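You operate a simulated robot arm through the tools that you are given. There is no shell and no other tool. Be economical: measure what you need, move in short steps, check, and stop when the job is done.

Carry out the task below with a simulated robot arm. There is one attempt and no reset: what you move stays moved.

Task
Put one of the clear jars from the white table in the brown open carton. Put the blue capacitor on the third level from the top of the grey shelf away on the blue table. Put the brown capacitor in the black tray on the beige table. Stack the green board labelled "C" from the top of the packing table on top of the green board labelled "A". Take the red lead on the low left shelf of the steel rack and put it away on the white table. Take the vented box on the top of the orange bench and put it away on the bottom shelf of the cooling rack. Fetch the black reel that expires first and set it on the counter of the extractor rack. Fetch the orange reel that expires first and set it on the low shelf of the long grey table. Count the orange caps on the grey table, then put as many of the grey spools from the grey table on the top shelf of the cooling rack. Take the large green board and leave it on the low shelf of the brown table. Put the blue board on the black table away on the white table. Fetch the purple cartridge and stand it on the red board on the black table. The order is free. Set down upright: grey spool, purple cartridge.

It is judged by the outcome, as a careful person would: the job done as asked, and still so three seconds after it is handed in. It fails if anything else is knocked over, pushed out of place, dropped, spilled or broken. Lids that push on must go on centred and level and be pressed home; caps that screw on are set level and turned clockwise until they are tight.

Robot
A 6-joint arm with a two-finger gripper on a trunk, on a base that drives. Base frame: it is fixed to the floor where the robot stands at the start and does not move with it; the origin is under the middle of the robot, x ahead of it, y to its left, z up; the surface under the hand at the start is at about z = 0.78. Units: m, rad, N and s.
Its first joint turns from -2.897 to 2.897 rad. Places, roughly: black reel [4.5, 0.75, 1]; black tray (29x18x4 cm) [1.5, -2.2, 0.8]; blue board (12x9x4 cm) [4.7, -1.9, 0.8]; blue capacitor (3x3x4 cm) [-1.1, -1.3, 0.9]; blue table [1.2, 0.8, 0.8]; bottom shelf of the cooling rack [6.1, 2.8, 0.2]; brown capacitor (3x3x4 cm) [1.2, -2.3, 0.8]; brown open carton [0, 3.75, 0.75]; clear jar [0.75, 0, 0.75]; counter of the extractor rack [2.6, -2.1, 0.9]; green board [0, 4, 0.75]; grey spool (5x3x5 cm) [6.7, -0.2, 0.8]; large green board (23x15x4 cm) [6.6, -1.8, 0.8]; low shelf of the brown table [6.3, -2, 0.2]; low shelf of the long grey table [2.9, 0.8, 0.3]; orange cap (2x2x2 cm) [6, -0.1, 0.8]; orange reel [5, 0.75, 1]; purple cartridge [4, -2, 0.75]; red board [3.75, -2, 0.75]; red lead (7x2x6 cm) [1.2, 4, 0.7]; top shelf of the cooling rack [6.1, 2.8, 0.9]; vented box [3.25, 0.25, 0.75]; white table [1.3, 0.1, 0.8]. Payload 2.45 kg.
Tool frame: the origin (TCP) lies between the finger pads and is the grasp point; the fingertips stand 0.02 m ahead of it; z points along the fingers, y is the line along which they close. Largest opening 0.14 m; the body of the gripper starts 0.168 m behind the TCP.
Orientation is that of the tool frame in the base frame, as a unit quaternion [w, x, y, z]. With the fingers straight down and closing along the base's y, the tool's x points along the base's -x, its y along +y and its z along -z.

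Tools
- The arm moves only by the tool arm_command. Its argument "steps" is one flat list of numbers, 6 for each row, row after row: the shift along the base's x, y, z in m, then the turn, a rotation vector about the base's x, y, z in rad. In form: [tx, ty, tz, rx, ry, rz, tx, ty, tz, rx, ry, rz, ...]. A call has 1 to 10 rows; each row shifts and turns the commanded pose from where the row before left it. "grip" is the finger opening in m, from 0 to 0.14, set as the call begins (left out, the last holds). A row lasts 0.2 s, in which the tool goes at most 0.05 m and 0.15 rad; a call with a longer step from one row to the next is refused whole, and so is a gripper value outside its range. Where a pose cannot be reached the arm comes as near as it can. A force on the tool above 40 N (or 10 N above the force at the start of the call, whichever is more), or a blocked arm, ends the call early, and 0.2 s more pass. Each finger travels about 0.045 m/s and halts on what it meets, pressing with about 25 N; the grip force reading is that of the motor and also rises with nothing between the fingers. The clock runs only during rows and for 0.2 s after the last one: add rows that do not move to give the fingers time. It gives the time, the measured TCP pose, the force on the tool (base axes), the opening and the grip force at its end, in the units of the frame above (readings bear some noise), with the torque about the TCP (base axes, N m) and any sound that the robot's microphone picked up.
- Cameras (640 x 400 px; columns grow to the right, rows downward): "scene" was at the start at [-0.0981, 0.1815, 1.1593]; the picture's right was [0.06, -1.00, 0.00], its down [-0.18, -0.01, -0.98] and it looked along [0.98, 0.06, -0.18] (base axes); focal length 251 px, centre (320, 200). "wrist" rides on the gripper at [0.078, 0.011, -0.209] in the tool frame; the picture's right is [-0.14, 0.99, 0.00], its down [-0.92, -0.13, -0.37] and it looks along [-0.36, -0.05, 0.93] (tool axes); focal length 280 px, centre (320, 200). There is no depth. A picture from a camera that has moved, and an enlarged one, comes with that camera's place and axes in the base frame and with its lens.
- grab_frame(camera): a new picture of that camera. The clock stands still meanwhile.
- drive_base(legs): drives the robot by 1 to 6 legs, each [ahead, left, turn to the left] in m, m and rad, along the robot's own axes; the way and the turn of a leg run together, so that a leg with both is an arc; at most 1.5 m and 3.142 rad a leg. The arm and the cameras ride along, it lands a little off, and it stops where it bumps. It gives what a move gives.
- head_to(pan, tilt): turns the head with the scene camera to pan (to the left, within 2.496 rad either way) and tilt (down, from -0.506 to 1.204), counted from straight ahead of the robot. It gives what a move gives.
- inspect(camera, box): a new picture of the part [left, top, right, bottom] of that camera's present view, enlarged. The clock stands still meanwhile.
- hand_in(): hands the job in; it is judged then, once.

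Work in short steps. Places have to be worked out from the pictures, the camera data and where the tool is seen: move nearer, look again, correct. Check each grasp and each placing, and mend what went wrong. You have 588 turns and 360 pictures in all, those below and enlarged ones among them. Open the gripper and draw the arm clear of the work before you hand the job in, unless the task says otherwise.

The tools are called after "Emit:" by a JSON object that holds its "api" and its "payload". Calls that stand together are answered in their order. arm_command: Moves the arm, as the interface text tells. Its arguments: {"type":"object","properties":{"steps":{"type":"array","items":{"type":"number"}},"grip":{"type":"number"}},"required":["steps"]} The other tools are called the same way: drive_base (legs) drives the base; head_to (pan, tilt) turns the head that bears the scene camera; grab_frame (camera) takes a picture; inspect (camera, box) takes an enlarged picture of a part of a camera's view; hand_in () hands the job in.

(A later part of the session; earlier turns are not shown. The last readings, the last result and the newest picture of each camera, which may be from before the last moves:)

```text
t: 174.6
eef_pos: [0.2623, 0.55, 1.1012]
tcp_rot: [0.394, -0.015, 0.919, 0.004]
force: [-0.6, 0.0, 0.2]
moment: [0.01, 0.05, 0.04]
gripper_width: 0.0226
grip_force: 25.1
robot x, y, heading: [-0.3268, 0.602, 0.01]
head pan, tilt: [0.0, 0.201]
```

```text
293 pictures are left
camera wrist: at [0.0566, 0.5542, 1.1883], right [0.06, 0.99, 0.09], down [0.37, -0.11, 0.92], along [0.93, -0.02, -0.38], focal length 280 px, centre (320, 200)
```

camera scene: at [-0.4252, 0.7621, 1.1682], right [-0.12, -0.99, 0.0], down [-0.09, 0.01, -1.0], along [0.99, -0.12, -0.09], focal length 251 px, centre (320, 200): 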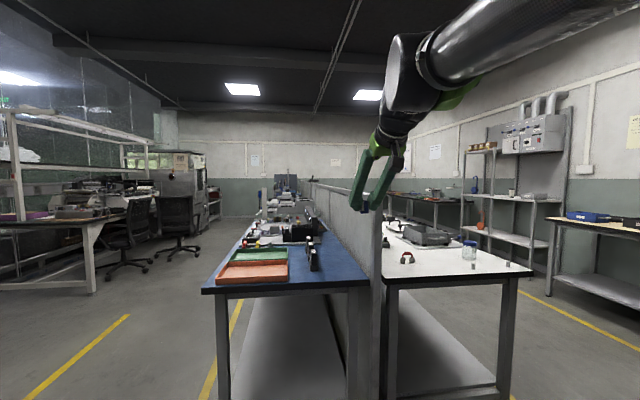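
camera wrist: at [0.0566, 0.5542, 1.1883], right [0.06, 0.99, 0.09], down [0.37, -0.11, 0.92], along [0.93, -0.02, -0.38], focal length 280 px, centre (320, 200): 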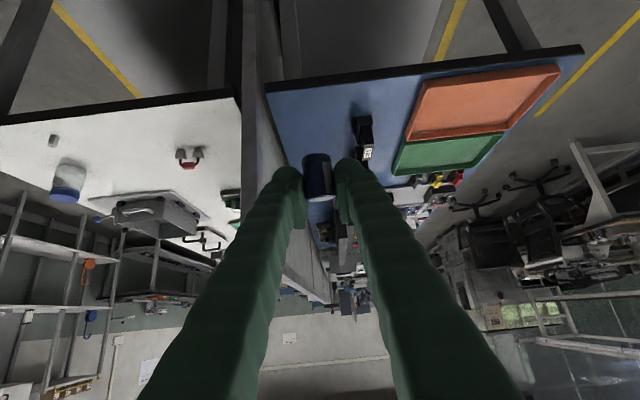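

I'm at the blue table with the capacitor still held. The free spot is about (0.56, 0.575). I'll move ahead and restore the 60° tilt so the capacitor is upright.

Emit:
{"api": "drive_base", "payload": {"legs": [[0.2, 0.0, 0]]}}

Emit:
{"api": "arm_command", "payload": {"steps": [0.015, 0.005, -0.03, 0, -0.04, 0, 0.02, 0.005, -0.03, 0, -0.04, 0, 0.02, 0.005, -0.03, 0, -0.04, 0, 0.02, 0.005, -0.03, 0, -0.04, 0, 0.02, 0.005, -0.03, 0, -0.04, 0, 0.01, 0, -0.02, 0, -0.037, 0, 0, 0, 0, 0, 0, 0]}}

Emit:
{"api": "grab_frame", "payload": {"camera": "wrist"}}

Emit:
{"api": "grab_frame", "payload": {"camera": "scene"}}

```text
t: 176.2
eef_pos: [0.4619, 0.5516, 1.1012]
tcp_rot: [0.394, -0.016, 0.919, 0.005]
force: [0.1, -0.5, -0.8]
moment: [0.02, 0.0, 0.03]
gripper_width: 0.0224
grip_force: 24.9
robot x, y, heading: [-0.1279, 0.6019, 0.008]
head pan, tilt: [0.0, 0.201]
```

```text
t: 177.8
eef_pos: [0.568, 0.5772, 0.9305]
tcp_rot: [0.5, -0.016, 0.866, 0.002]
force: [-0.9, 0.0, -0.8]
moment: [0.0, 0.01, 0.01]
gripper_width: 0.0224
grip_force: 25.1
robot x, y, heading: [-0.1267, 0.602, 0.007]
head pan, tilt: [0.0, 0.201]
```

```text
292 pictures are left
camera wrist: at [0.3464, 0.5808, 0.9677], right [0.04, 0.99, 0.11], down [0.14, -0.11, 0.98], along [0.99, -0.02, -0.15], focal length 280 px, centre (320, 200)
```

wrist: 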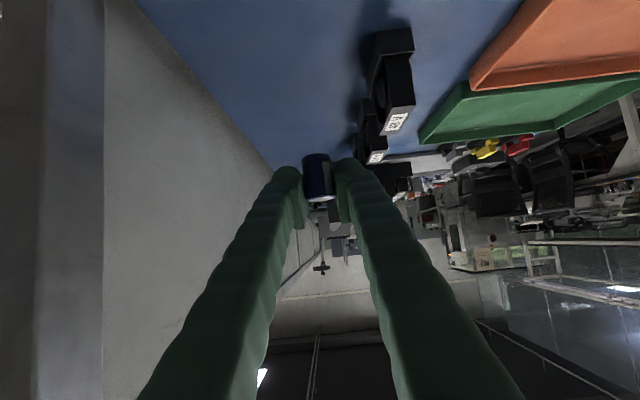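

```text
291 pictures are left
camera scene: at [-0.2247, 0.7751, 1.1577], right [0.01, -1.0, 0.0], down [-0.2, 0.0, -0.98], along [0.98, 0.01, -0.2], focal length 251 px, centre (320, 200)
```

scene: 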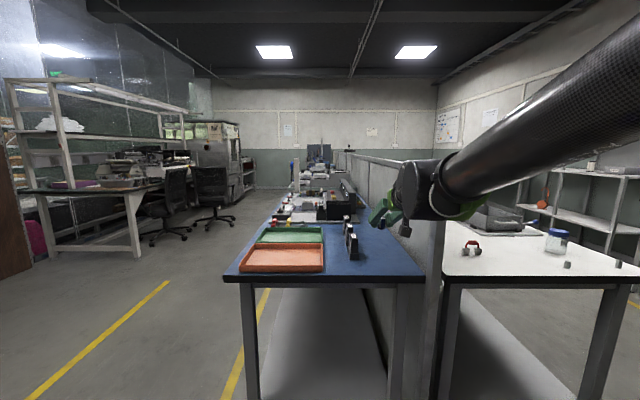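

The pose is good. I'll lower toward the table, then creep.

Emit:
{"api": "arm_command", "payload": {"steps": [0, 0, -0.04, 0, 0, 0, 0, 0, -0.04, 0, 0, 0, 0, 0, -0.012, 0, 0, 0, 0, 0, -0.005, 0, 0, 0, 0, 0, -0.003, 0, 0, 0, 0, 0, -0.003, 0, 0, 0, 0, 0, -0.003, 0, 0, 0, 0, 0, -0.003, 0, 0, 0]}}

Emit:
{"api": "grab_frame", "payload": {"camera": "wrist"}}

```text
t: 179.6
eef_pos: [0.5666, 0.5766, 0.8229]
tcp_rot: [0.499, -0.017, 0.866, 0.003]
force: [-0.4, 0.0, -0.8]
moment: [-0.01, 0.02, -0.03]
gripper_width: 0.0225
grip_force: 24.8
robot x, y, heading: [-0.1226, 0.5991, 0.01]
head pan, tilt: [0.0, 0.201]
```

```text
290 pictures are left
camera wrist: at [0.346, 0.5809, 0.8595], right [0.04, 0.99, 0.11], down [0.14, -0.11, 0.98], along [0.99, -0.02, -0.15], focal length 280 px, centre (320, 200)
```

wrist: 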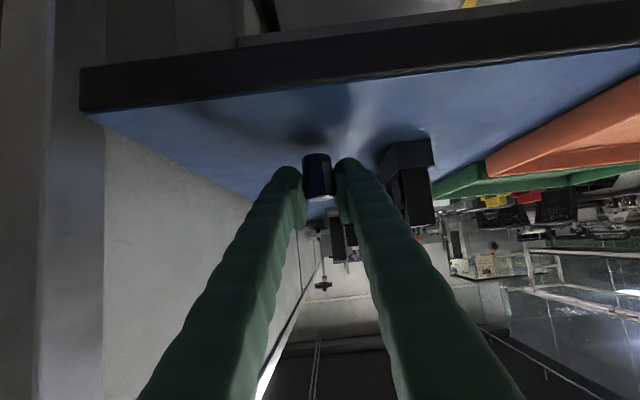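

Emit:
{"api": "arm_command", "payload": {"steps": [0, 0, -0.002, 0, 0, 0, 0, 0, -0.002, 0, 0, 0, 0, 0, -0.002, 0, 0, 0, 0, 0, -0.002, 0, 0, 0, 0, 0, -0.002, 0, 0, 0, 0, 0, -0.002, 0, 0, 0]}}

```text
t: 181.0
eef_pos: [0.5673, 0.5769, 0.8118]
tcp_rot: [0.501, -0.017, 0.865, 0.003]
force: [2.2, -1.5, 17.9]
moment: [0.01, -0.23, -0.03]
gripper_width: 0.0228
grip_force: 24.4
robot x, y, heading: [-0.1253, 0.6012, 0.007]
head pan, tilt: [0.0, 0.201]
```

Contact. I'll release, retreat along the tool axis and look.

Emit:
{"api": "arm_command", "payload": {"steps": [0, 0, 0.001, 0, 0, 0, 0, 0, 0, 0, 0, 0, 0, 0, 0, 0, 0, 0, 0, 0, 0, 0, 0, 0], "grip": 0.06}}

Emit:
{"api": "arm_command", "payload": {"steps": [-0.02, 0, 0.0115, 0, 0, 0, -0.03, 0, 0.02, 0, 0, 0, -0.02, 0, 0.04, 0, 0, 0, -0.02, 0, 0.04, 0, 0, 0, -0.02, 0, 0.04, 0, 0, 0, 0, 0, 0.04, 0, 0, 0, 0, 0, 0.04, 0, 0, 0]}}

Emit:
{"api": "grab_frame", "payload": {"camera": "wrist"}}

```text
t: 182.0
eef_pos: [0.5663, 0.5762, 0.8102]
tcp_rot: [0.5, -0.017, 0.866, 0.003]
force: [-0.5, -0.6, 0.8]
moment: [0.01, -0.02, -0.03]
gripper_width: 0.0601
grip_force: 0.0
robot x, y, heading: [-0.1252, 0.598, 0.005]
head pan, tilt: [0.0, 0.201]
```

```text
t: 183.6
eef_pos: [0.4573, 0.5762, 1.0439]
tcp_rot: [0.501, -0.016, 0.865, 0.002]
force: [0.0, 0.4, -0.3]
moment: [0.01, -0.02, 0.01]
gripper_width: 0.0602
grip_force: 0.2
robot x, y, heading: [-0.1258, 0.5982, 0.007]
head pan, tilt: [0.0, 0.201]
```

```text
289 pictures are left
camera wrist: at [0.237, 0.5819, 1.0804], right [0.04, 0.99, 0.11], down [0.14, -0.11, 0.98], along [0.99, -0.02, -0.15], focal length 280 px, centre (320, 200)
```

wrist: 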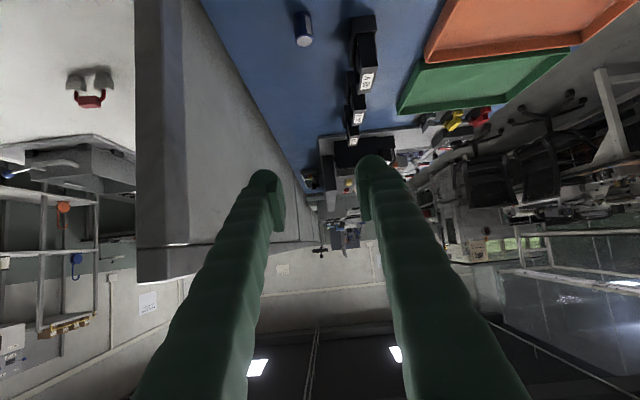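

The capacitor stands on the blue table. Next is the brown capacitor on the beige table. I'll point the tool back down and drive there.

Emit:
{"api": "arm_command", "payload": {"steps": [0, 0, 0.01, 0, 0.14, 0, 0, 0, 0.01, 0, 0.14, 0, 0, 0, 0.01, 0, 0.14, 0, 0, 0, 0.01, 0, 0.14, 0, 0, 0, 0.01, 0, 0.14, 0, 0, 0, 0.01, 0, 0.14, 0, 0, 0, 0.01, 0, 0.14, 0, 0, 0, 0, 0, 0.067, 0, 0, 0, 0, 0, 0, 0], "grip": 0.08}}

Emit:
{"api": "drive_base", "payload": {"legs": [[-0.25, 0, 0], [0, -1.3, 0], [0, -0.5, 0], [0, 0, -1.571], [0, 1.45, 0]]}}

Emit:
{"api": "head_to", "payload": {"pan": 0, "tilt": 0.4}}

Emit:
{"api": "grab_frame", "payload": {"camera": "scene"}}

Emit:
{"api": "grab_frame", "payload": {"camera": "wrist"}}

```text
t: 185.6
eef_pos: [0.4572, 0.577, 1.1132]
tcp_rot: [0.0, -0.013, 1.0, 0.01]
force: [-0.2, 0.1, -0.2]
moment: [-0.01, -0.01, 0.0]
gripper_width: 0.0797
grip_force: 0.1
robot x, y, heading: [-0.1211, 0.6004, -0.0]
head pan, tilt: [0.0, 0.201]
```

```text
t: 206.7
eef_pos: [1.0609, -1.7819, 1.1125]
tcp_rot: [0.006, 0.699, 0.715, 0.007]
force: [0.7, -0.6, 0.6]
moment: [0.0, 0.01, 0.02]
gripper_width: 0.0799
grip_force: 0.1
robot x, y, heading: [1.0888, -1.1985, -1.572]
head pan, tilt: [0.0, 0.201]
```

```text
t: 207.4
eef_pos: [1.062, -1.7826, 1.1132]
tcp_rot: [0.007, 0.7, 0.714, 0.006]
force: [0.0, -0.6, -0.2]
moment: [-0.04, 0.01, -0.01]
gripper_width: 0.0799
grip_force: 0.0
robot x, y, heading: [1.0928, -1.1983, -1.571]
head pan, tilt: [0.0, 0.4]
```

```text
288 pictures are left
camera scene: at [1.2615, -1.1012, 1.1392], right [-1.0, 0.0, 0.0], down [0.0, 0.39, -0.92], along [0.0, -0.92, -0.39], focal length 251 px, centre (320, 200)
```

scene: 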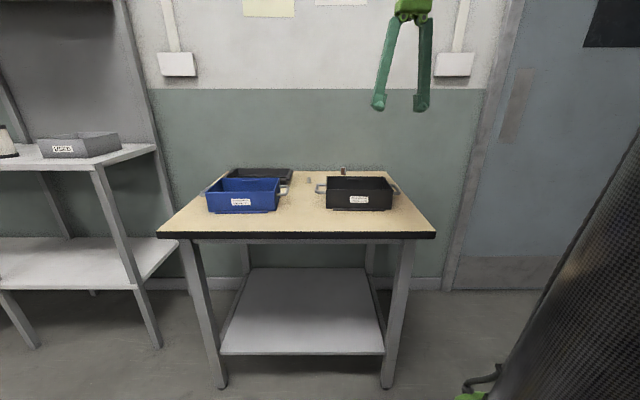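

```text
287 pictures are left
camera wrist: at [1.0664, -1.704, 1.3222], right [0.99, -0.12, 0.02], down [-0.12, -0.92, 0.37], along [-0.02, -0.37, -0.93], focal length 280 px, centre (320, 200)
```

wrist: 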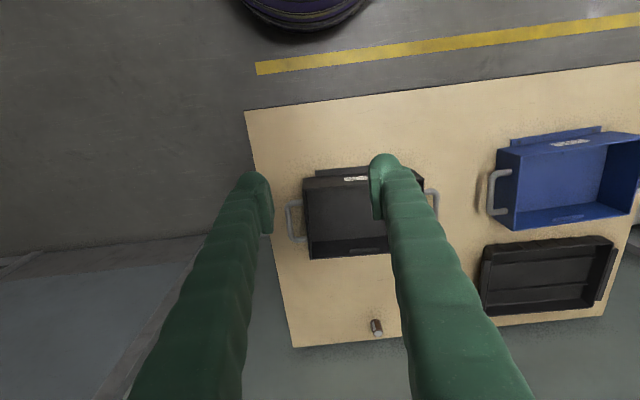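

The brown capacitor is near the back edge at about (1.15, -2.26), and the black tray is at the back right behind the blue bin. I'll move closer and position above the capacitor.

Emit:
{"api": "drive_base", "payload": {"legs": [[0.2, 0.12, 0]]}}

Emit:
{"api": "arm_command", "payload": {"steps": [-0.005, -0.045, 0, 0, 0, 0, -0.005, -0.045, 0, 0, 0, 0, -0.005, -0.045, -0.01, 0, 0, 0, -0.005, -0.045, -0.01, 0, 0, 0, -0.005, -0.045, -0.01, 0, 0, 0, -0.005, -0.045, -0.01, 0, 0, 0, 0, 0, -0.04, 0, 0, 0, 0, 0, -0.04, 0, 0, 0, 0, 0, 0, 0, 0, 0]}}

Emit:
{"api": "grab_frame", "payload": {"camera": "wrist"}}

```text
t: 209.2
eef_pos: [1.183, -1.9832, 1.1136]
tcp_rot: [0.006, 0.699, 0.715, 0.007]
force: [0.1, 0.1, -0.1]
moment: [0.0, -0.02, -0.02]
gripper_width: 0.0798
grip_force: 0.0
robot x, y, heading: [1.206, -1.4001, -1.567]
head pan, tilt: [0.0, 0.4]
```

```text
t: 211.2
eef_pos: [1.1529, -2.2529, 0.9931]
tcp_rot: [0.006, 0.699, 0.715, 0.007]
force: [0.3, 0.6, 0.0]
moment: [0.02, 0.02, 0.0]
gripper_width: 0.0799
grip_force: 0.0
robot x, y, heading: [1.2059, -1.4026, -1.571]
head pan, tilt: [0.0, 0.4]
```

```text
286 pictures are left
camera wrist: at [1.1578, -2.1747, 1.2027], right [0.99, -0.12, 0.02], down [-0.11, -0.92, 0.37], along [-0.02, -0.37, -0.93], focal length 280 px, centre (320, 200)
```

wrist: 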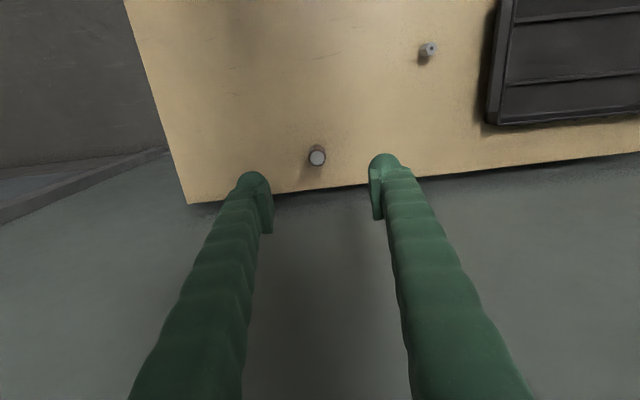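

I'll descend over the capacitor and close.

Emit:
{"api": "arm_command", "payload": {"steps": [0, -0.011, -0.04, 0, 0, 0, 0, 0, -0.045, 0, 0, 0, 0, 0, -0.045, 0, 0, 0, 0, 0, -0.04, 0, 0, 0, 0, 0, -0.01, 0, 0, 0, 0, 0, 0, 0, 0, 0]}}

Emit:
{"api": "grab_frame", "payload": {"camera": "wrist"}}

Emit:
{"api": "arm_command", "payload": {"steps": [0, 0, 0, 0, 0, 0, 0, 0, 0, 0, 0, 0, 0, 0, 0, 0, 0, 0, 0, 0, 0, 0, 0, 0, 0, 0, 0, 0, 0, 0], "grip": 0.015}}

```text
t: 212.6
eef_pos: [1.1531, -2.2656, 0.8134]
tcp_rot: [0.006, 0.699, 0.715, 0.008]
force: [0.6, 0.9, -0.2]
moment: [0.02, -0.04, -0.01]
gripper_width: 0.0799
grip_force: 0.0
robot x, y, heading: [1.206, -1.4023, -1.572]
head pan, tilt: [0.0, 0.4]
```

```text
285 pictures are left
camera wrist: at [1.1577, -2.1863, 1.0231], right [0.99, -0.12, 0.02], down [-0.11, -0.92, 0.37], along [-0.02, -0.37, -0.93], focal length 280 px, centre (320, 200)
```

wrist: 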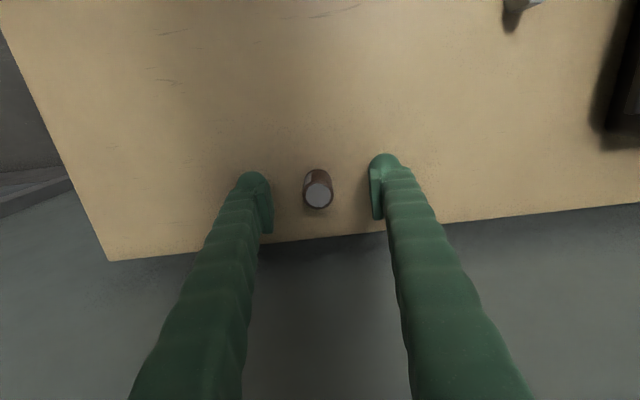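

```text
t: 213.8
eef_pos: [1.1525, -2.2644, 0.8139]
tcp_rot: [0.007, 0.699, 0.715, 0.008]
force: [0.2, 0.2, -0.1]
moment: [-0.02, 0.0, -0.02]
gripper_width: 0.023
grip_force: 25.0
robot x, y, heading: [1.2098, -1.4038, -1.569]
head pan, tilt: [0.0, 0.4]
```

Gripped at 2.3 cm. I'll lift and move over the tray.

Emit:
{"api": "arm_command", "payload": {"steps": [0, 0, 0.045, 0, 0, 0, 0, 0, 0.045, 0, 0, 0, 0, 0, 0.045, 0, 0, 0, 0.045, 0.01, 0.01, 0, 0, 0, 0.045, 0.01, 0.01, 0, 0, 0, 0.045, 0.01, 0.01, 0, 0, 0, 0.048, 0.01, 0, 0, 0, 0, 0.048, 0.01, 0, 0, 0, 0, 0.048, 0.01, 0, 0, 0, 0, 0.048, 0.01, 0, 0, 0, 0]}}

Emit:
{"api": "arm_command", "payload": {"steps": [0.04, 0.008, 0, 0, 0, 0, 0.03, 0.008, 0, 0, 0, 0, 0, 0, 0, 0, 0, 0]}}

Emit:
{"api": "grab_frame", "payload": {"camera": "wrist"}}

```text
t: 216.0
eef_pos: [1.4791, -2.1946, 0.9767]
tcp_rot: [0.007, 0.7, 0.714, 0.007]
force: [0.3, -1.2, -0.5]
moment: [0.03, -0.06, 0.03]
gripper_width: 0.0226
grip_force: 25.0
robot x, y, heading: [1.2073, -1.3976, -1.57]
head pan, tilt: [0.0, 0.4]
```

```text
t: 216.8
eef_pos: [1.5504, -2.1776, 0.9754]
tcp_rot: [0.006, 0.699, 0.715, 0.007]
force: [-0.5, 0.1, 0.2]
moment: [-0.01, 0.03, 0.03]
gripper_width: 0.0228
grip_force: 25.2
robot x, y, heading: [1.2102, -1.4029, -1.569]
head pan, tilt: [0.0, 0.4]
```

```text
284 pictures are left
camera wrist: at [1.5545, -2.0993, 1.186], right [0.99, -0.11, 0.02], down [-0.11, -0.92, 0.37], along [-0.02, -0.37, -0.93], focal length 280 px, centre (320, 200)
```

wrist: 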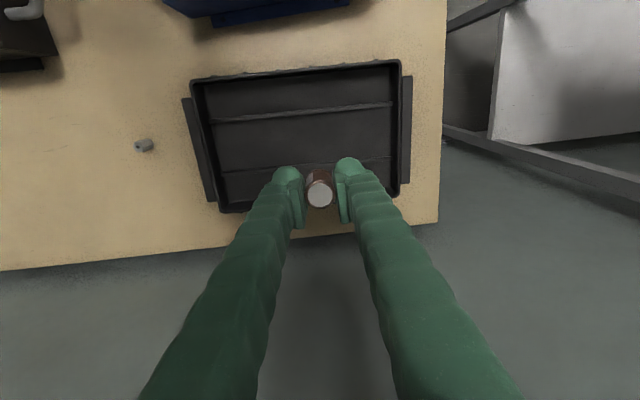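

The tray's middle compartment is at about (1.53, -2.165). I'll lower in there.

Emit:
{"api": "arm_command", "payload": {"steps": [-0.02, 0.013, -0.03, 0, 0, 0, 0, 0, -0.045, 0, 0, 0, 0, 0, -0.045, 0, 0, 0, 0, 0, -0.025, 0, 0, 0, 0, 0, -0.004, 0, 0, 0, 0, 0, -0.003, 0, 0, 0, 0, 0, -0.003, 0, 0, 0]}}

Emit:
{"api": "grab_frame", "payload": {"camera": "wrist"}}

```text
t: 218.4
eef_pos: [1.529, -2.1651, 0.8225]
tcp_rot: [0.006, 0.699, 0.715, 0.006]
force: [0.3, 0.1, -0.5]
moment: [0.0, 0.0, 0.03]
gripper_width: 0.0225
grip_force: 24.3
robot x, y, heading: [1.2071, -1.4034, -1.566]
head pan, tilt: [0.0, 0.4]
```

```text
283 pictures are left
camera wrist: at [1.5346, -2.0868, 1.0317], right [0.99, -0.12, 0.02], down [-0.11, -0.92, 0.37], along [-0.02, -0.37, -0.93], focal length 280 px, centre (320, 200)
```

wrist: 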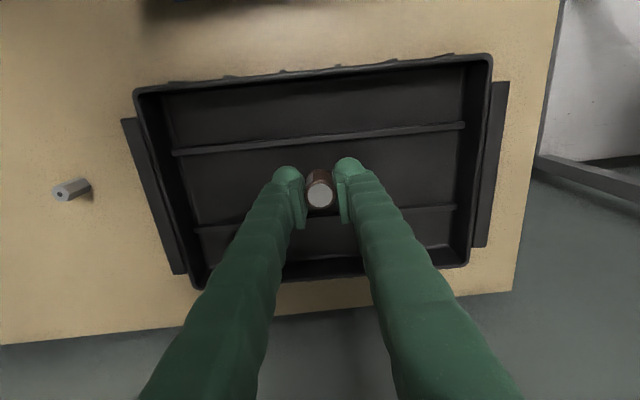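

Emit:
{"api": "arm_command", "payload": {"steps": [0, 0, -0.002, 0, 0, 0, 0, 0, -0.002, 0, 0, 0, 0, 0, -0.002, 0, 0, 0, 0, 0, -0.002, 0, 0, 0]}}

```text
t: 219.4
eef_pos: [1.5304, -2.1654, 0.8144]
tcp_rot: [0.008, 0.699, 0.715, 0.007]
force: [-0.2, -0.7, 18.8]
moment: [-0.03, 0.02, -0.03]
gripper_width: 0.0226
grip_force: 25.1
robot x, y, heading: [1.2075, -1.4044, -1.566]
head pan, tilt: [0.0, 0.4]
```

Contact. I'll release and rise.

Emit:
{"api": "arm_command", "payload": {"steps": [0, 0, 0.001, 0, 0, 0, 0, 0, 0, 0, 0, 0, 0, 0, 0, 0, 0, 0, 0, 0, 0, 0, 0, 0], "grip": 0.06}}

Emit:
{"api": "arm_command", "payload": {"steps": [0, 0, 0.04, 0, 0, 0, 0, 0, 0.05, 0, 0, 0, 0, 0, 0.05, 0, 0, 0, 0, 0, 0.05, 0, 0, 0, 0, 0.03, 0.04, 0, 0, 0, 0, 0.03, 0.04, 0, 0, 0, 0, 0.04, 0.03, 0, 0, 0]}}

Emit:
{"api": "grab_frame", "payload": {"camera": "wrist"}}

```text
t: 220.4
eef_pos: [1.5291, -2.1649, 0.8155]
tcp_rot: [0.006, 0.699, 0.715, 0.006]
force: [0.4, 0.1, 0.0]
moment: [0.0, 0.02, 0.0]
gripper_width: 0.0601
grip_force: 0.1
robot x, y, heading: [1.2095, -1.398, -1.568]
head pan, tilt: [0.0, 0.4]
```

```text
t: 222.0
eef_pos: [1.5292, -2.065, 1.114]
tcp_rot: [0.006, 0.699, 0.715, 0.007]
force: [0.1, -0.8, -0.5]
moment: [0.08, 0.03, -0.01]
gripper_width: 0.0601
grip_force: 0.0
robot x, y, heading: [1.2087, -1.4, -1.566]
head pan, tilt: [0.0, 0.4]
```

```text
282 pictures are left
camera wrist: at [1.5346, -1.9875, 1.324], right [0.99, -0.12, 0.02], down [-0.11, -0.92, 0.37], along [-0.02, -0.37, -0.93], focal length 280 px, centre (320, 200)
```

wrist: 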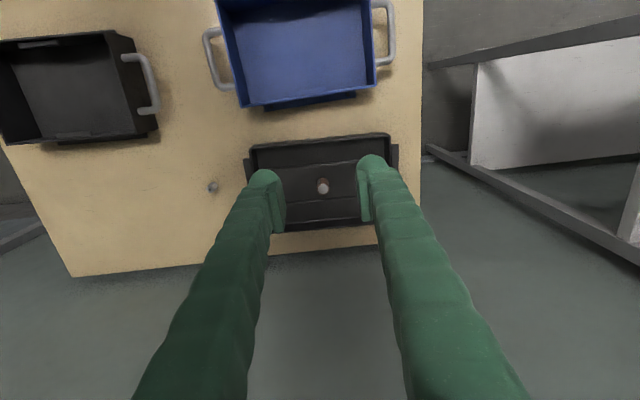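

The brown capacitor stands in the tray. Next is the purple cartridge on the black table. I'll retract the arm and drive along the aisle.

Emit:
{"api": "arm_command", "payload": {"steps": [-0.045, 0.02, 0, 0, 0, 0, -0.045, 0.02, 0, 0, 0, 0, -0.045, 0.02, 0, 0, 0, 0, -0.045, 0.02, 0, 0, 0, 0, -0.045, 0.02, 0, 0, 0, 0, -0.045, 0.02, 0, 0, 0, 0], "grip": 0.1}}

Emit:
{"api": "drive_base", "payload": {"legs": [[-0.35, 0, 0], [0, 1.3, 0], [0, 1.3, 0]]}}

Emit:
{"api": "grab_frame", "payload": {"camera": "scene"}}

Emit:
{"api": "grab_frame", "payload": {"camera": "wrist"}}

```text
t: 223.4
eef_pos: [1.2604, -1.9467, 1.1149]
tcp_rot: [0.006, 0.699, 0.715, 0.007]
force: [-0.5, 0.0, -0.2]
moment: [0.03, -0.01, 0.02]
gripper_width: 0.1001
grip_force: 0.0
robot x, y, heading: [1.2095, -1.3964, -1.567]
head pan, tilt: [0.0, 0.4]
```

```text
t: 237.9
eef_pos: [3.8568, -1.5867, 1.1142]
tcp_rot: [0.007, 0.699, 0.715, 0.006]
force: [0.4, 0.6, 0.6]
moment: [0.02, -0.02, -0.03]
gripper_width: 0.1
grip_force: 0.1
robot x, y, heading: [3.8066, -1.0414, -1.565]
head pan, tilt: [0.0, 0.4]
```

```text
281 pictures are left
camera scene: at [3.9775, -0.941, 1.1392], right [-1.0, 0.0, 0.0], down [0.0, 0.39, -0.92], along [0.0, -0.92, -0.39], focal length 251 px, centre (320, 200)
```

scene: 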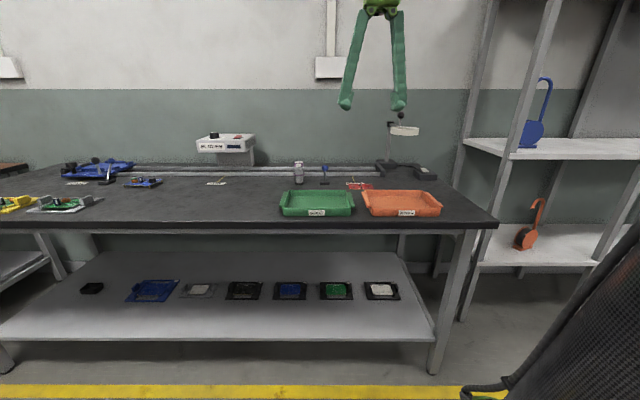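

```text
280 pictures are left
camera wrist: at [3.8615, -1.5083, 1.3248], right [0.99, -0.11, 0.02], down [-0.11, -0.92, 0.37], along [-0.02, -0.37, -0.93], focal length 280 px, centre (320, 200)
```

wrist: 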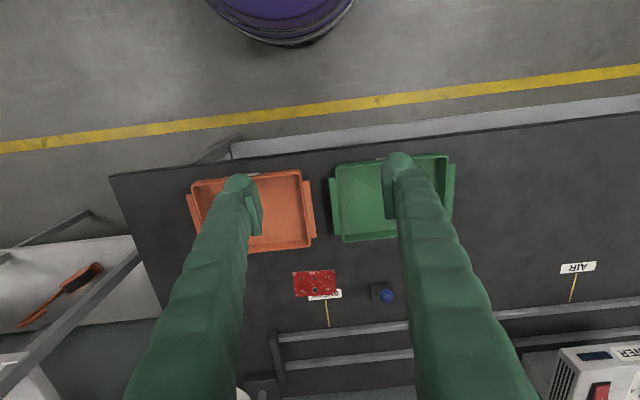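

I'll zoom in on the table to find the purple cartridge and the red board.

Emit:
{"api": "inspect", "payload": {"camera": "scene", "box": [270, 110, 450, 220]}}

Emit:
{"api": "inspect", "payload": {"camera": "wrist", "box": [270, 250, 430, 350]}}

Emit:
{"api": "inspect", "payload": {"camera": "scene", "box": [0, 120, 280, 220]}}

```text
3.56 times, centred on (360, 165) of scene
camera zoom: at [3.9775, -0.941, 1.1392], right [-1.0, 0.0, 0.0], down [0.0, 0.39, -0.92], along [0.0, -0.92, -0.39], focal length 894 px, centre (178, 324)
```

zoom: 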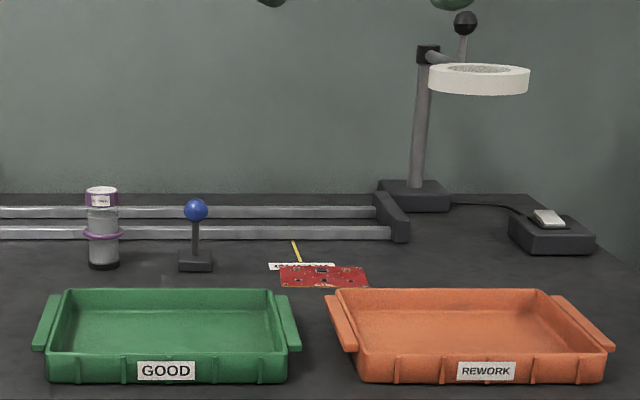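

```text
4.00 times, centred on (350, 300) of wrist
camera zoom: at [3.8615, -1.5083, 1.3248], right [0.99, -0.11, 0.02], down [-0.11, -0.92, 0.37], along [-0.02, -0.37, -0.93], focal length 1122 px, centre (200, -200)
```

zoom: 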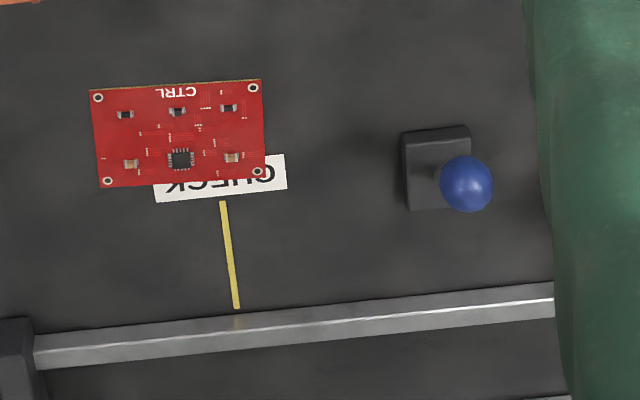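

```text
2.29 times, centred on (140, 170) of scene
camera zoom: at [3.9775, -0.941, 1.1392], right [-1.0, 0.0, 0.0], down [0.0, 0.39, -0.92], along [0.0, -0.92, -0.39], focal length 574 px, centre (731, 269)
```

zoom: 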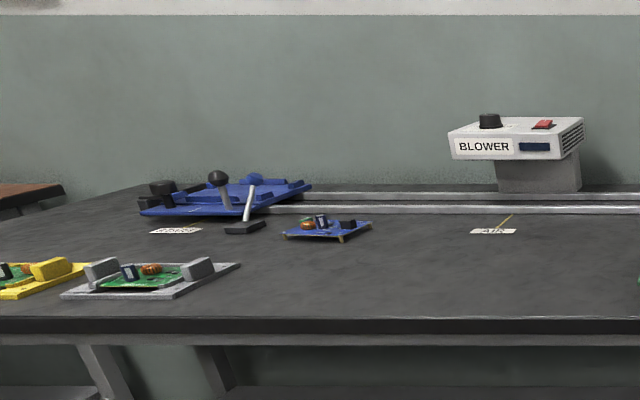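

The purple cartridge stands upright at about (4.075, -2.06), with a blue-ball lever beside it. The red board is at about (3.81, -1.955). I'll drive closer and position above the cartridge.

Emit:
{"api": "drive_base", "payload": {"legs": [[0.25, 0.18, 0]]}}

Emit:
{"api": "arm_command", "payload": {"steps": [0.01, -0.045, 0, 0, 0, 0, 0.01, -0.045, 0, 0, 0, 0, 0.0, -0.045, 0, 0, 0, 0, 0, -0.045, 0, 0, 0, 0, 0, -0.025, -0.03, 0, 0, 0, 0, 0, -0.045, 0, 0, 0, 0, 0, 0, 0, 0, 0]}}

Emit:
{"api": "grab_frame", "payload": {"camera": "wrist"}}

Emit:
{"api": "grab_frame", "payload": {"camera": "scene"}}

```text
t: 240.0
eef_pos: [4.0362, -1.8352, 1.1165]
tcp_rot: [0.007, 0.7, 0.715, 0.007]
force: [0.4, 0.1, 0.2]
moment: [0.0, 0.0, -0.05]
gripper_width: 0.0997
grip_force: 0.1
robot x, y, heading: [3.9863, -1.2878, -1.573]
head pan, tilt: [0.0, 0.4]
```

```text
t: 241.6
eef_pos: [4.0572, -2.0411, 1.0402]
tcp_rot: [0.008, 0.7, 0.714, 0.008]
force: [0.1, 0.9, 0.1]
moment: [-0.02, 0.04, 0.01]
gripper_width: 0.1
grip_force: 0.0
robot x, y, heading: [3.9896, -1.2886, -1.565]
head pan, tilt: [0.0, 0.4]
```

```text
276 pictures are left
camera wrist: at [4.0622, -1.9626, 1.2495], right [0.99, -0.12, 0.02], down [-0.12, -0.92, 0.37], along [-0.02, -0.37, -0.93], focal length 280 px, centre (320, 200)
```

wrist: 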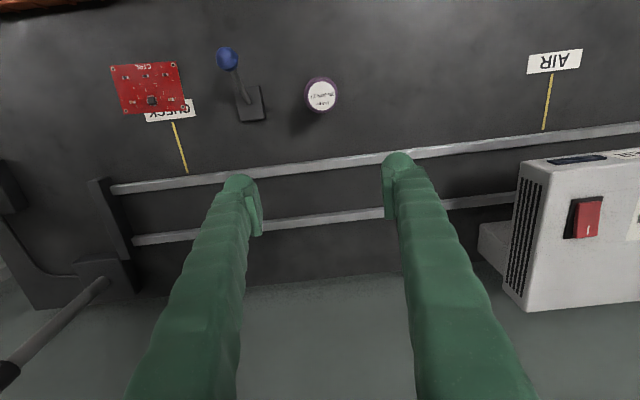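

```text
275 pictures are left
camera scene: at [4.1596, -1.1902, 1.1392], right [-1.0, 0.0, 0.0], down [0.0, 0.39, -0.92], along [0.0, -0.92, -0.39], focal length 251 px, centre (320, 200)
```

scene: 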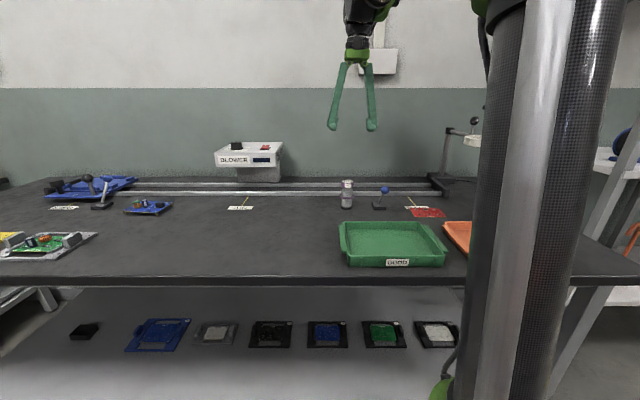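

The cartridge top is at (4.072, -1.971) and the table is at about 0.78. I'll move over it and descend to grip the upper body.

Emit:
{"api": "arm_command", "payload": {"steps": [0.008, 0.035, 0, 0, 0, 0, 0.007, 0.035, 0, 0, 0, 0, 0, 0, -0.04, 0, 0, 0, 0, 0, -0.04, 0, 0, 0, 0, 0, -0.03, 0, 0, 0, 0, 0, 0, 0, 0, 0], "grip": 0.08}}

Emit:
{"api": "grab_frame", "payload": {"camera": "wrist"}}

Emit:
{"api": "inspect", "payload": {"camera": "scene", "box": [300, 120, 460, 240]}}

```text
t: 243.0
eef_pos: [4.0721, -1.9705, 0.9291]
tcp_rot: [0.007, 0.699, 0.715, 0.007]
force: [-0.5, -0.7, 0.1]
moment: [-0.03, -0.02, 0.0]
gripper_width: 0.0798
grip_force: 0.0
robot x, y, heading: [3.9841, -1.2864, -1.564]
head pan, tilt: [0.0, 0.4]
```

```text
274 pictures are left
camera wrist: at [4.077, -1.8915, 1.1389], right [0.99, -0.12, 0.02], down [-0.12, -0.92, 0.37], along [-0.02, -0.37, -0.93], focal length 280 px, centre (320, 200)
```

wrist: 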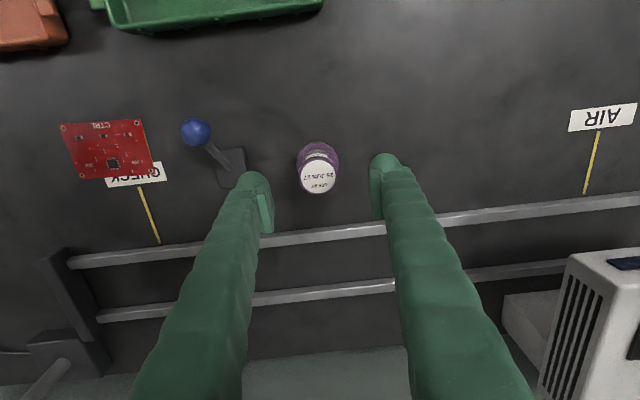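

```text
3.33 times, centred on (380, 180) of scene
camera zoom: at [4.1596, -1.1901, 1.1392], right [-1.0, 0.0, 0.0], down [0.0, 0.39, -0.92], along [0.0, -0.92, -0.39], focal length 838 px, centre (120, 267)
```

zoom: 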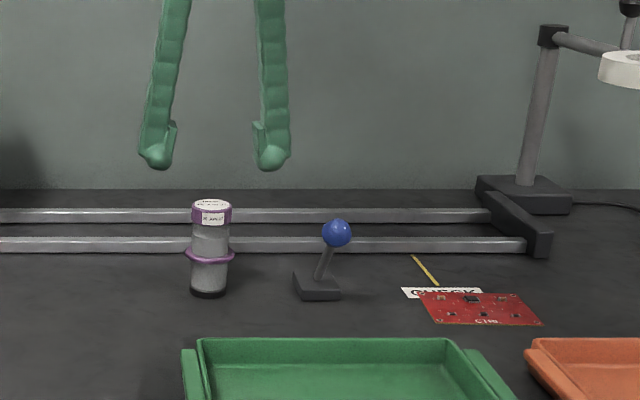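

Aligned. I'll descend to 0.856 and close.

Emit:
{"api": "arm_command", "payload": {"steps": [0, -0.001, -0.035, 0, 0, 0, 0, 0, -0.038, 0, 0, 0, 0, 0, 0, 0, 0, 0]}}

Emit:
{"api": "arm_command", "payload": {"steps": [0, 0, 0, 0, 0, 0, 0, 0, 0, 0, 0, 0, 0, 0, 0, 0, 0, 0, 0, 0, 0, 0, 0, 0], "grip": 0.025}}

Emit:
{"api": "inspect", "payload": {"camera": "scene", "box": [300, 120, 460, 240]}}

```text
t: 243.8
eef_pos: [4.0729, -1.9712, 0.8569]
tcp_rot: [0.006, 0.699, 0.715, 0.006]
force: [-0.4, 0.1, -0.5]
moment: [0.0, -0.01, 0.02]
gripper_width: 0.0798
grip_force: 0.0
robot x, y, heading: [3.9825, -1.2883, -1.572]
head pan, tilt: [0.0, 0.4]
```

```text
t: 244.8
eef_pos: [4.0726, -1.97, 0.8587]
tcp_rot: [0.008, 0.7, 0.714, 0.008]
force: [-0.9, 1.2, 0.9]
moment: [-0.02, 0.02, 0.0]
gripper_width: 0.0365
grip_force: 24.5
robot x, y, heading: [3.986, -1.2912, -1.567]
head pan, tilt: [0.0, 0.4]
```

```text
3.33 times, centred on (380, 180) of scene
camera zoom: at [4.1596, -1.1902, 1.1392], right [-1.0, 0.0, 0.0], down [0.0, 0.39, -0.92], along [0.0, -0.92, -0.39], focal length 838 px, centre (120, 267)
```

zoom: 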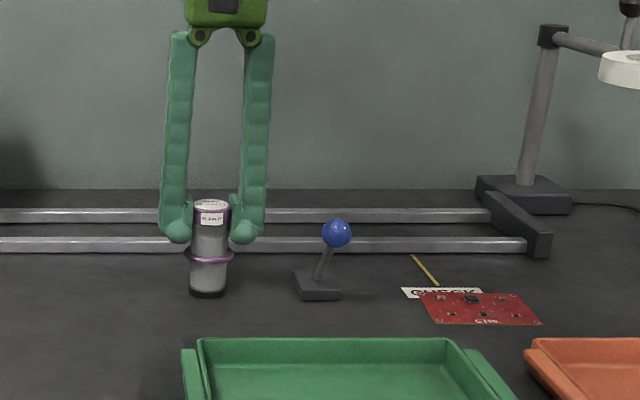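

Gripped. I'll lift and move over the red board.

Emit:
{"api": "arm_command", "payload": {"steps": [0, 0, 0.045, 0, 0, 0, 0, 0, 0.045, 0, 0, 0, 0, 0, 0.045, 0, 0, 0, -0.043, 0.007, 0, 0, 0, 0, -0.043, 0.007, 0, 0, 0, 0, -0.043, 0.007, 0, 0, 0, 0, -0.043, 0.006, 0, 0, 0, 0, -0.041, 0.006, 0, 0, 0, 0, -0.04, 0.005, 0, 0, 0, 0, 0, 0, 0, 0, 0, 0]}}

Emit:
{"api": "grab_frame", "payload": {"camera": "wrist"}}

```text
t: 247.0
eef_pos: [3.8164, -1.9332, 0.9929]
tcp_rot: [0.007, 0.7, 0.714, 0.007]
force: [0.4, 0.0, -2.9]
moment: [-0.03, 0.0, 0.03]
gripper_width: 0.0368
grip_force: 24.4
robot x, y, heading: [3.9864, -1.2884, -1.57]
head pan, tilt: [0.0, 0.4]
```

```text
271 pictures are left
camera wrist: at [3.8222, -1.8542, 1.202], right [0.99, -0.12, 0.02], down [-0.12, -0.92, 0.37], along [-0.02, -0.37, -0.93], focal length 280 px, centre (320, 200)
```

wrist: 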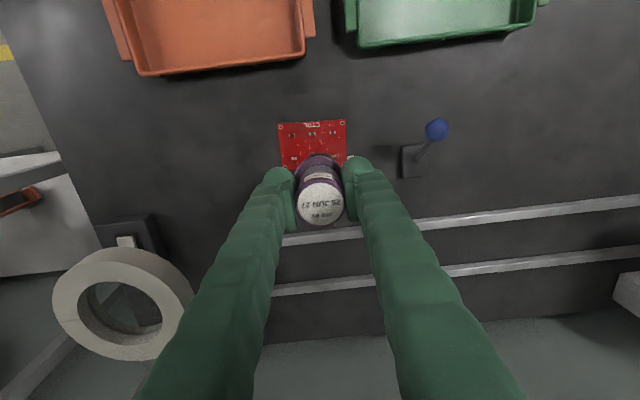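

I'm centred over the red board, (3.816, -1.93). I'll lower and creep.

Emit:
{"api": "arm_command", "payload": {"steps": [0, 0.001, -0.04, 0, 0, 0, 0, 0, -0.04, 0, 0, 0, 0, 0, -0.022, 0, 0, 0, 0, 0, -0.004, 0, 0, 0, 0, 0, -0.003, 0, 0, 0, 0, 0, -0.003, 0, 0, 0, 0, 0, 0, 0, 0, 0]}}

Emit:
{"api": "inspect", "payload": {"camera": "scene", "box": [380, 140, 480, 230]}}

```text
t: 248.6
eef_pos: [3.8188, -1.9312, 0.8801]
tcp_rot: [0.006, 0.7, 0.714, 0.007]
force: [-0.3, 1.2, -3.8]
moment: [0.0, -0.01, -0.01]
gripper_width: 0.0367
grip_force: 24.9
robot x, y, heading: [3.9837, -1.2908, -1.565]
head pan, tilt: [0.0, 0.4]
```

```text
4.44 times, centred on (430, 185) of scene
camera zoom: at [4.1596, -1.1902, 1.1392], right [-1.0, 0.0, 0.0], down [0.0, 0.39, -0.92], along [0.0, -0.92, -0.39], focal length 1117 px, centre (-169, 267)
```

zoom: 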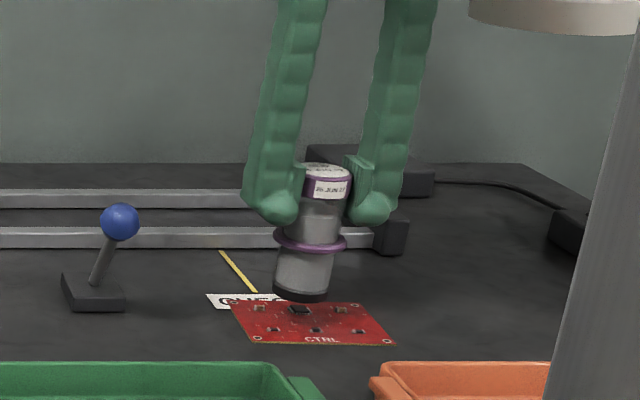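

Still about 1 cm above. I'll continue creeping.

Emit:
{"api": "arm_command", "payload": {"steps": [0, 0, -0.003, 0, 0, 0, 0, 0, -0.003, 0, 0, 0, 0, 0, -0.002, 0, 0, 0, 0, 0, -0.002, 0, 0, 0, 0, 0, -0.002, 0, 0, 0]}}

Emit:
{"api": "inspect", "payload": {"camera": "scene", "box": [380, 140, 480, 230]}}

```text
t: 249.8
eef_pos: [3.8192, -1.9322, 0.8681]
tcp_rot: [0.007, 0.7, 0.714, 0.007]
force: [-0.6, 0.1, -2.6]
moment: [0.01, 0.0, 0.0]
gripper_width: 0.0367
grip_force: 25.4
robot x, y, heading: [3.9852, -1.2877, -1.569]
head pan, tilt: [0.0, 0.4]
```

```text
4.44 times, centred on (430, 185) of scene
camera zoom: at [4.1596, -1.1902, 1.1392], right [-1.0, 0.0, 0.0], down [0.0, 0.39, -0.92], along [0.0, -0.92, -0.39], focal length 1117 px, centre (-169, 267)
```

zoom: 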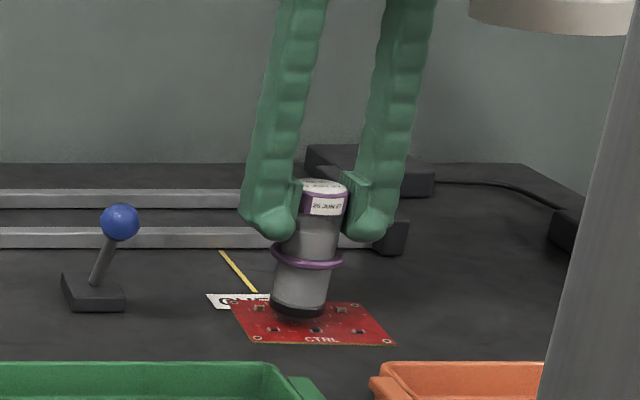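

I'll shift slightly toward the board's centre and lower to contact.

Emit:
{"api": "arm_command", "payload": {"steps": [-0.008, 0.006, 0, 0, 0, 0, 0, 0, -0.002, 0, 0, 0, 0, 0, -0.002, 0, 0, 0, 0, 0, -0.002, 0, 0, 0, 0, 0, -0.002, 0, 0, 0]}}

Emit:
{"api": "inspect", "payload": {"camera": "scene", "box": [380, 140, 480, 230]}}

```text
t: 251.0
eef_pos: [3.8107, -1.9263, 0.8607]
tcp_rot: [0.007, 0.699, 0.715, 0.007]
force: [-1.6, -1.3, 1.1]
moment: [0.0, 0.11, -0.02]
gripper_width: 0.0368
grip_force: 25.2
robot x, y, heading: [3.9859, -1.2833, -1.57]
head pan, tilt: [0.0, 0.4]
```

```text
4.44 times, centred on (430, 185) of scene
camera zoom: at [4.1596, -1.1901, 1.1392], right [-1.0, 0.0, 0.0], down [0.0, 0.39, -0.92], along [0.0, -0.92, -0.39], focal length 1117 px, centre (-169, 267)
```

zoom: 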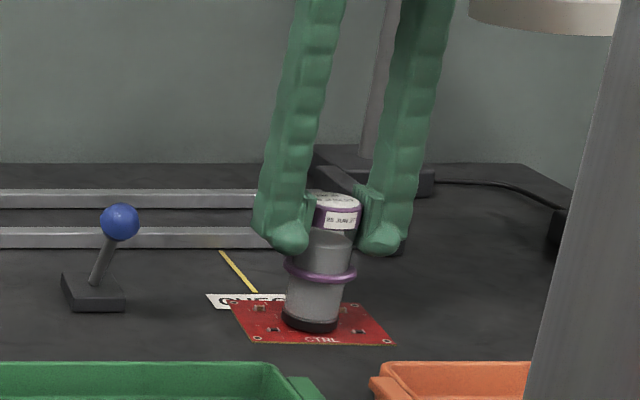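

It's just touching. I'll press 2 mm more and release.

Emit:
{"api": "arm_command", "payload": {"steps": [0, 0, -0.002, 0, 0, 0, 0, 0, -0.001, 0, 0, 0]}}

Emit:
{"api": "arm_command", "payload": {"steps": [0, 0, 0, 0, 0, 0, 0, 0, 0, 0, 0, 0, 0, 0, 0, 0, 0, 0, 0, 0, 0, 0, 0, 0], "grip": 0.08}}

Emit:
{"api": "inspect", "payload": {"camera": "scene", "box": [380, 140, 480, 230]}}

```text
t: 251.6
eef_pos: [3.8118, -1.9267, 0.8577]
tcp_rot: [0.008, 0.7, 0.714, 0.007]
force: [0.7, -0.1, 17.8]
moment: [-0.04, 0.13, 0.0]
gripper_width: 0.0367
grip_force: 25.0
robot x, y, heading: [3.9863, -1.2889, -1.571]
head pan, tilt: [0.0, 0.4]
```

```text
t: 252.6
eef_pos: [3.8107, -1.9266, 0.8563]
tcp_rot: [0.007, 0.7, 0.714, 0.006]
force: [0.1, 0.0, 0.6]
moment: [0.01, -0.02, 0.0]
gripper_width: 0.0798
grip_force: 0.1
robot x, y, heading: [3.9856, -1.2865, -1.57]
head pan, tilt: [0.0, 0.4]
```

```text
4.44 times, centred on (430, 185) of scene
camera zoom: at [4.1596, -1.1902, 1.1392], right [-1.0, 0.0, 0.0], down [0.0, 0.39, -0.92], along [0.0, -0.92, -0.39], focal length 1117 px, centre (-169, 267)
```

zoom: 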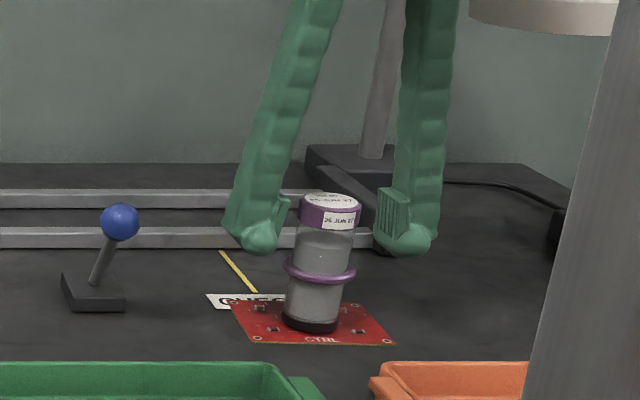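

The cartridge stands on the red board. I'll rise, retract, and move along to the blue board at about (4.7, -1.9).

Emit:
{"api": "arm_command", "payload": {"steps": [0, 0, 0.045, 0, 0, 0, 0, 0, 0.045, 0, 0, 0, 0, 0, 0.045, 0, 0, 0, 0, 0, 0.045, 0, 0, 0, 0.02, 0.02, 0.04, 0, 0, 0, 0.04, 0.02, 0.02, 0, 0, 0, 0.04, 0.02, 0.01, 0, 0, 0, 0.04, 0.02, 0, 0, 0, 0, 0.04, 0.02, 0, 0, 0, 0], "grip": 0.12}}

Emit:
{"api": "drive_base", "payload": {"legs": [[0, 0.7, 0]]}}

Emit:
{"api": "grab_frame", "payload": {"camera": "wrist"}}

Emit:
{"api": "grab_frame", "payload": {"camera": "scene"}}

```text
t: 254.6
eef_pos: [3.9907, -1.8258, 1.1072]
tcp_rot: [0.007, 0.701, 0.714, 0.007]
force: [0.0, -1.1, -1.2]
moment: [0.02, -0.06, 0.05]
gripper_width: 0.1201
grip_force: 0.0
robot x, y, heading: [3.9856, -1.2897, -1.574]
head pan, tilt: [0.0, 0.4]
```

```text
t: 258.5
eef_pos: [4.6969, -1.8225, 1.1077]
tcp_rot: [0.008, 0.696, 0.718, 0.007]
force: [-0.4, -0.4, -0.3]
moment: [0.0, -0.02, -0.01]
gripper_width: 0.1202
grip_force: 0.1
robot x, y, heading: [4.6882, -1.2869, -1.562]
head pan, tilt: [0.0, 0.4]
```

```text
266 pictures are left
camera wrist: at [4.702, -1.744, 1.3177], right [0.99, -0.11, 0.02], down [-0.11, -0.92, 0.37], along [-0.02, -0.37, -0.93], focal length 280 px, centre (320, 200)
```

wrist: 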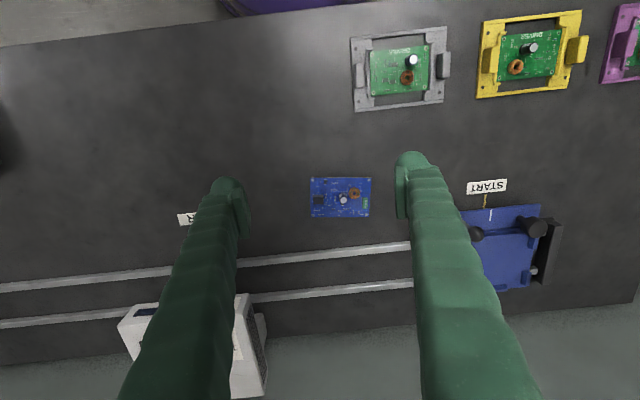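

```text
265 pictures are left
camera scene: at [4.86, -1.1844, 1.1392], right [-1.0, -0.01, 0.0], down [0.0, 0.39, -0.92], along [0.01, -0.92, -0.39], focal length 251 px, centre (320, 200)
```

scene: 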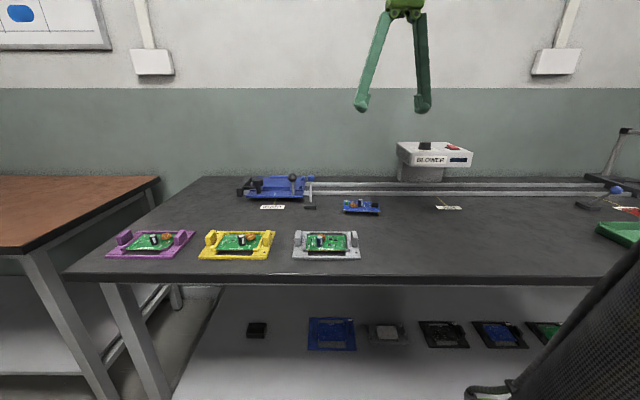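

The blue board is at about (4.73, -1.95). I'll zoom in on it.

Emit:
{"api": "inspect", "payload": {"camera": "wrist", "box": [290, 150, 400, 240]}}

Emit:
{"api": "inspect", "payload": {"camera": "scene", "box": [320, 180, 400, 230]}}

```text
4.44 times, centred on (345, 195) of wrist
camera zoom: at [4.702, -1.744, 1.3177], right [0.99, -0.11, 0.02], down [-0.11, -0.92, 0.37], along [-0.02, -0.37, -0.93], focal length 1246 px, centre (209, 222)
```

zoom: 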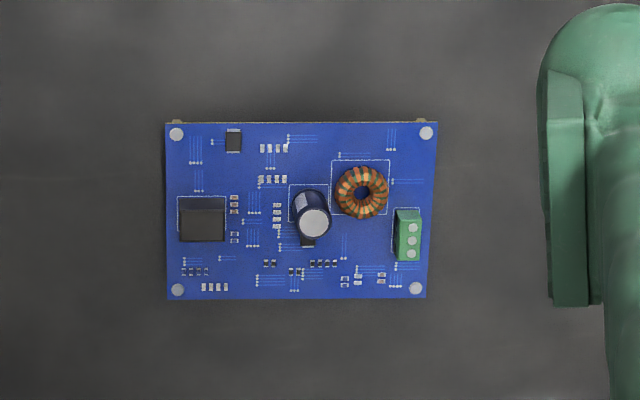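

```text
8.00 times, centred on (360, 205) of scene
camera zoom: at [4.86, -1.1844, 1.1392], right [-1.0, -0.01, 0.0], down [0.0, 0.39, -0.92], along [0.01, -0.92, -0.39], focal length 2011 px, centre (0, 160)
```

zoom: 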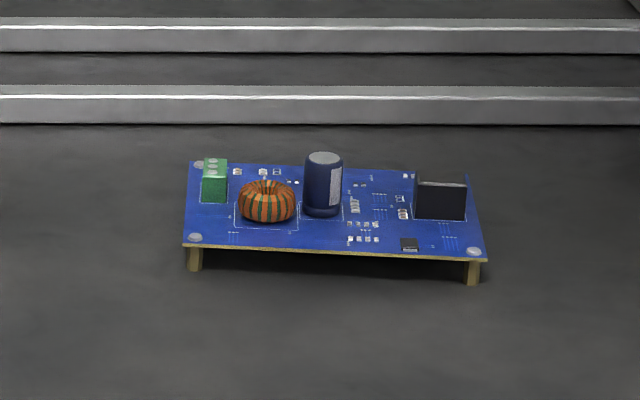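

The board's centre is (4.7315, -1.9525), yaw about -0.118, 12 × 8.6 cm. I'll open to 0.14, align and descend partway.

Emit:
{"api": "arm_command", "payload": {"steps": [0.01, -0.035, -0.02, 0, 0, -0.05, 0.01, -0.035, -0.02, 0, 0, -0.05, 0.01, -0.035, -0.02, 0, 0, -0.049, 0.005, -0.025, -0.04, 0, 0, 0, 0, 0, -0.045, 0, 0, 0, 0, 0, -0.04, 0, 0, 0, 0, 0, 0, 0, 0, 0], "grip": 0.14}}

Emit:
{"api": "grab_frame", "payload": {"camera": "wrist"}}

```text
t: 260.1
eef_pos: [4.7327, -1.953, 0.9236]
tcp_rot: [0.009, 0.747, 0.664, 0.007]
force: [0.6, 0.0, -1.0]
moment: [0.01, 0.0, -0.02]
gripper_width: 0.14
grip_force: 0.1
robot x, y, heading: [4.6906, -1.2858, -1.56]
head pan, tilt: [0.0, 0.4]
```

```text
262 pictures are left
camera wrist: at [4.7487, -1.8767, 1.1322], right [0.97, -0.25, 0.02], down [-0.24, -0.9, 0.37], along [-0.08, -0.36, -0.93], focal length 280 px, centre (320, 200)
```

wrist: 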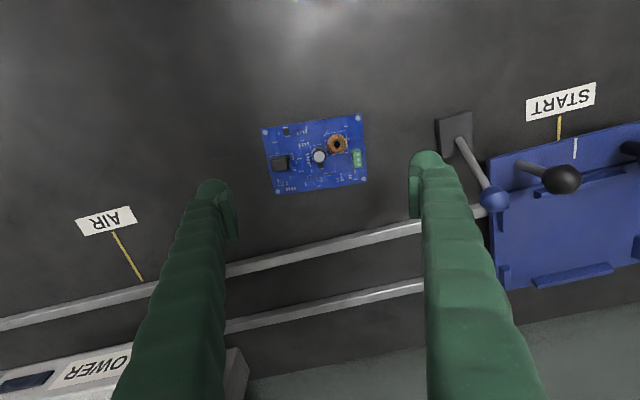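

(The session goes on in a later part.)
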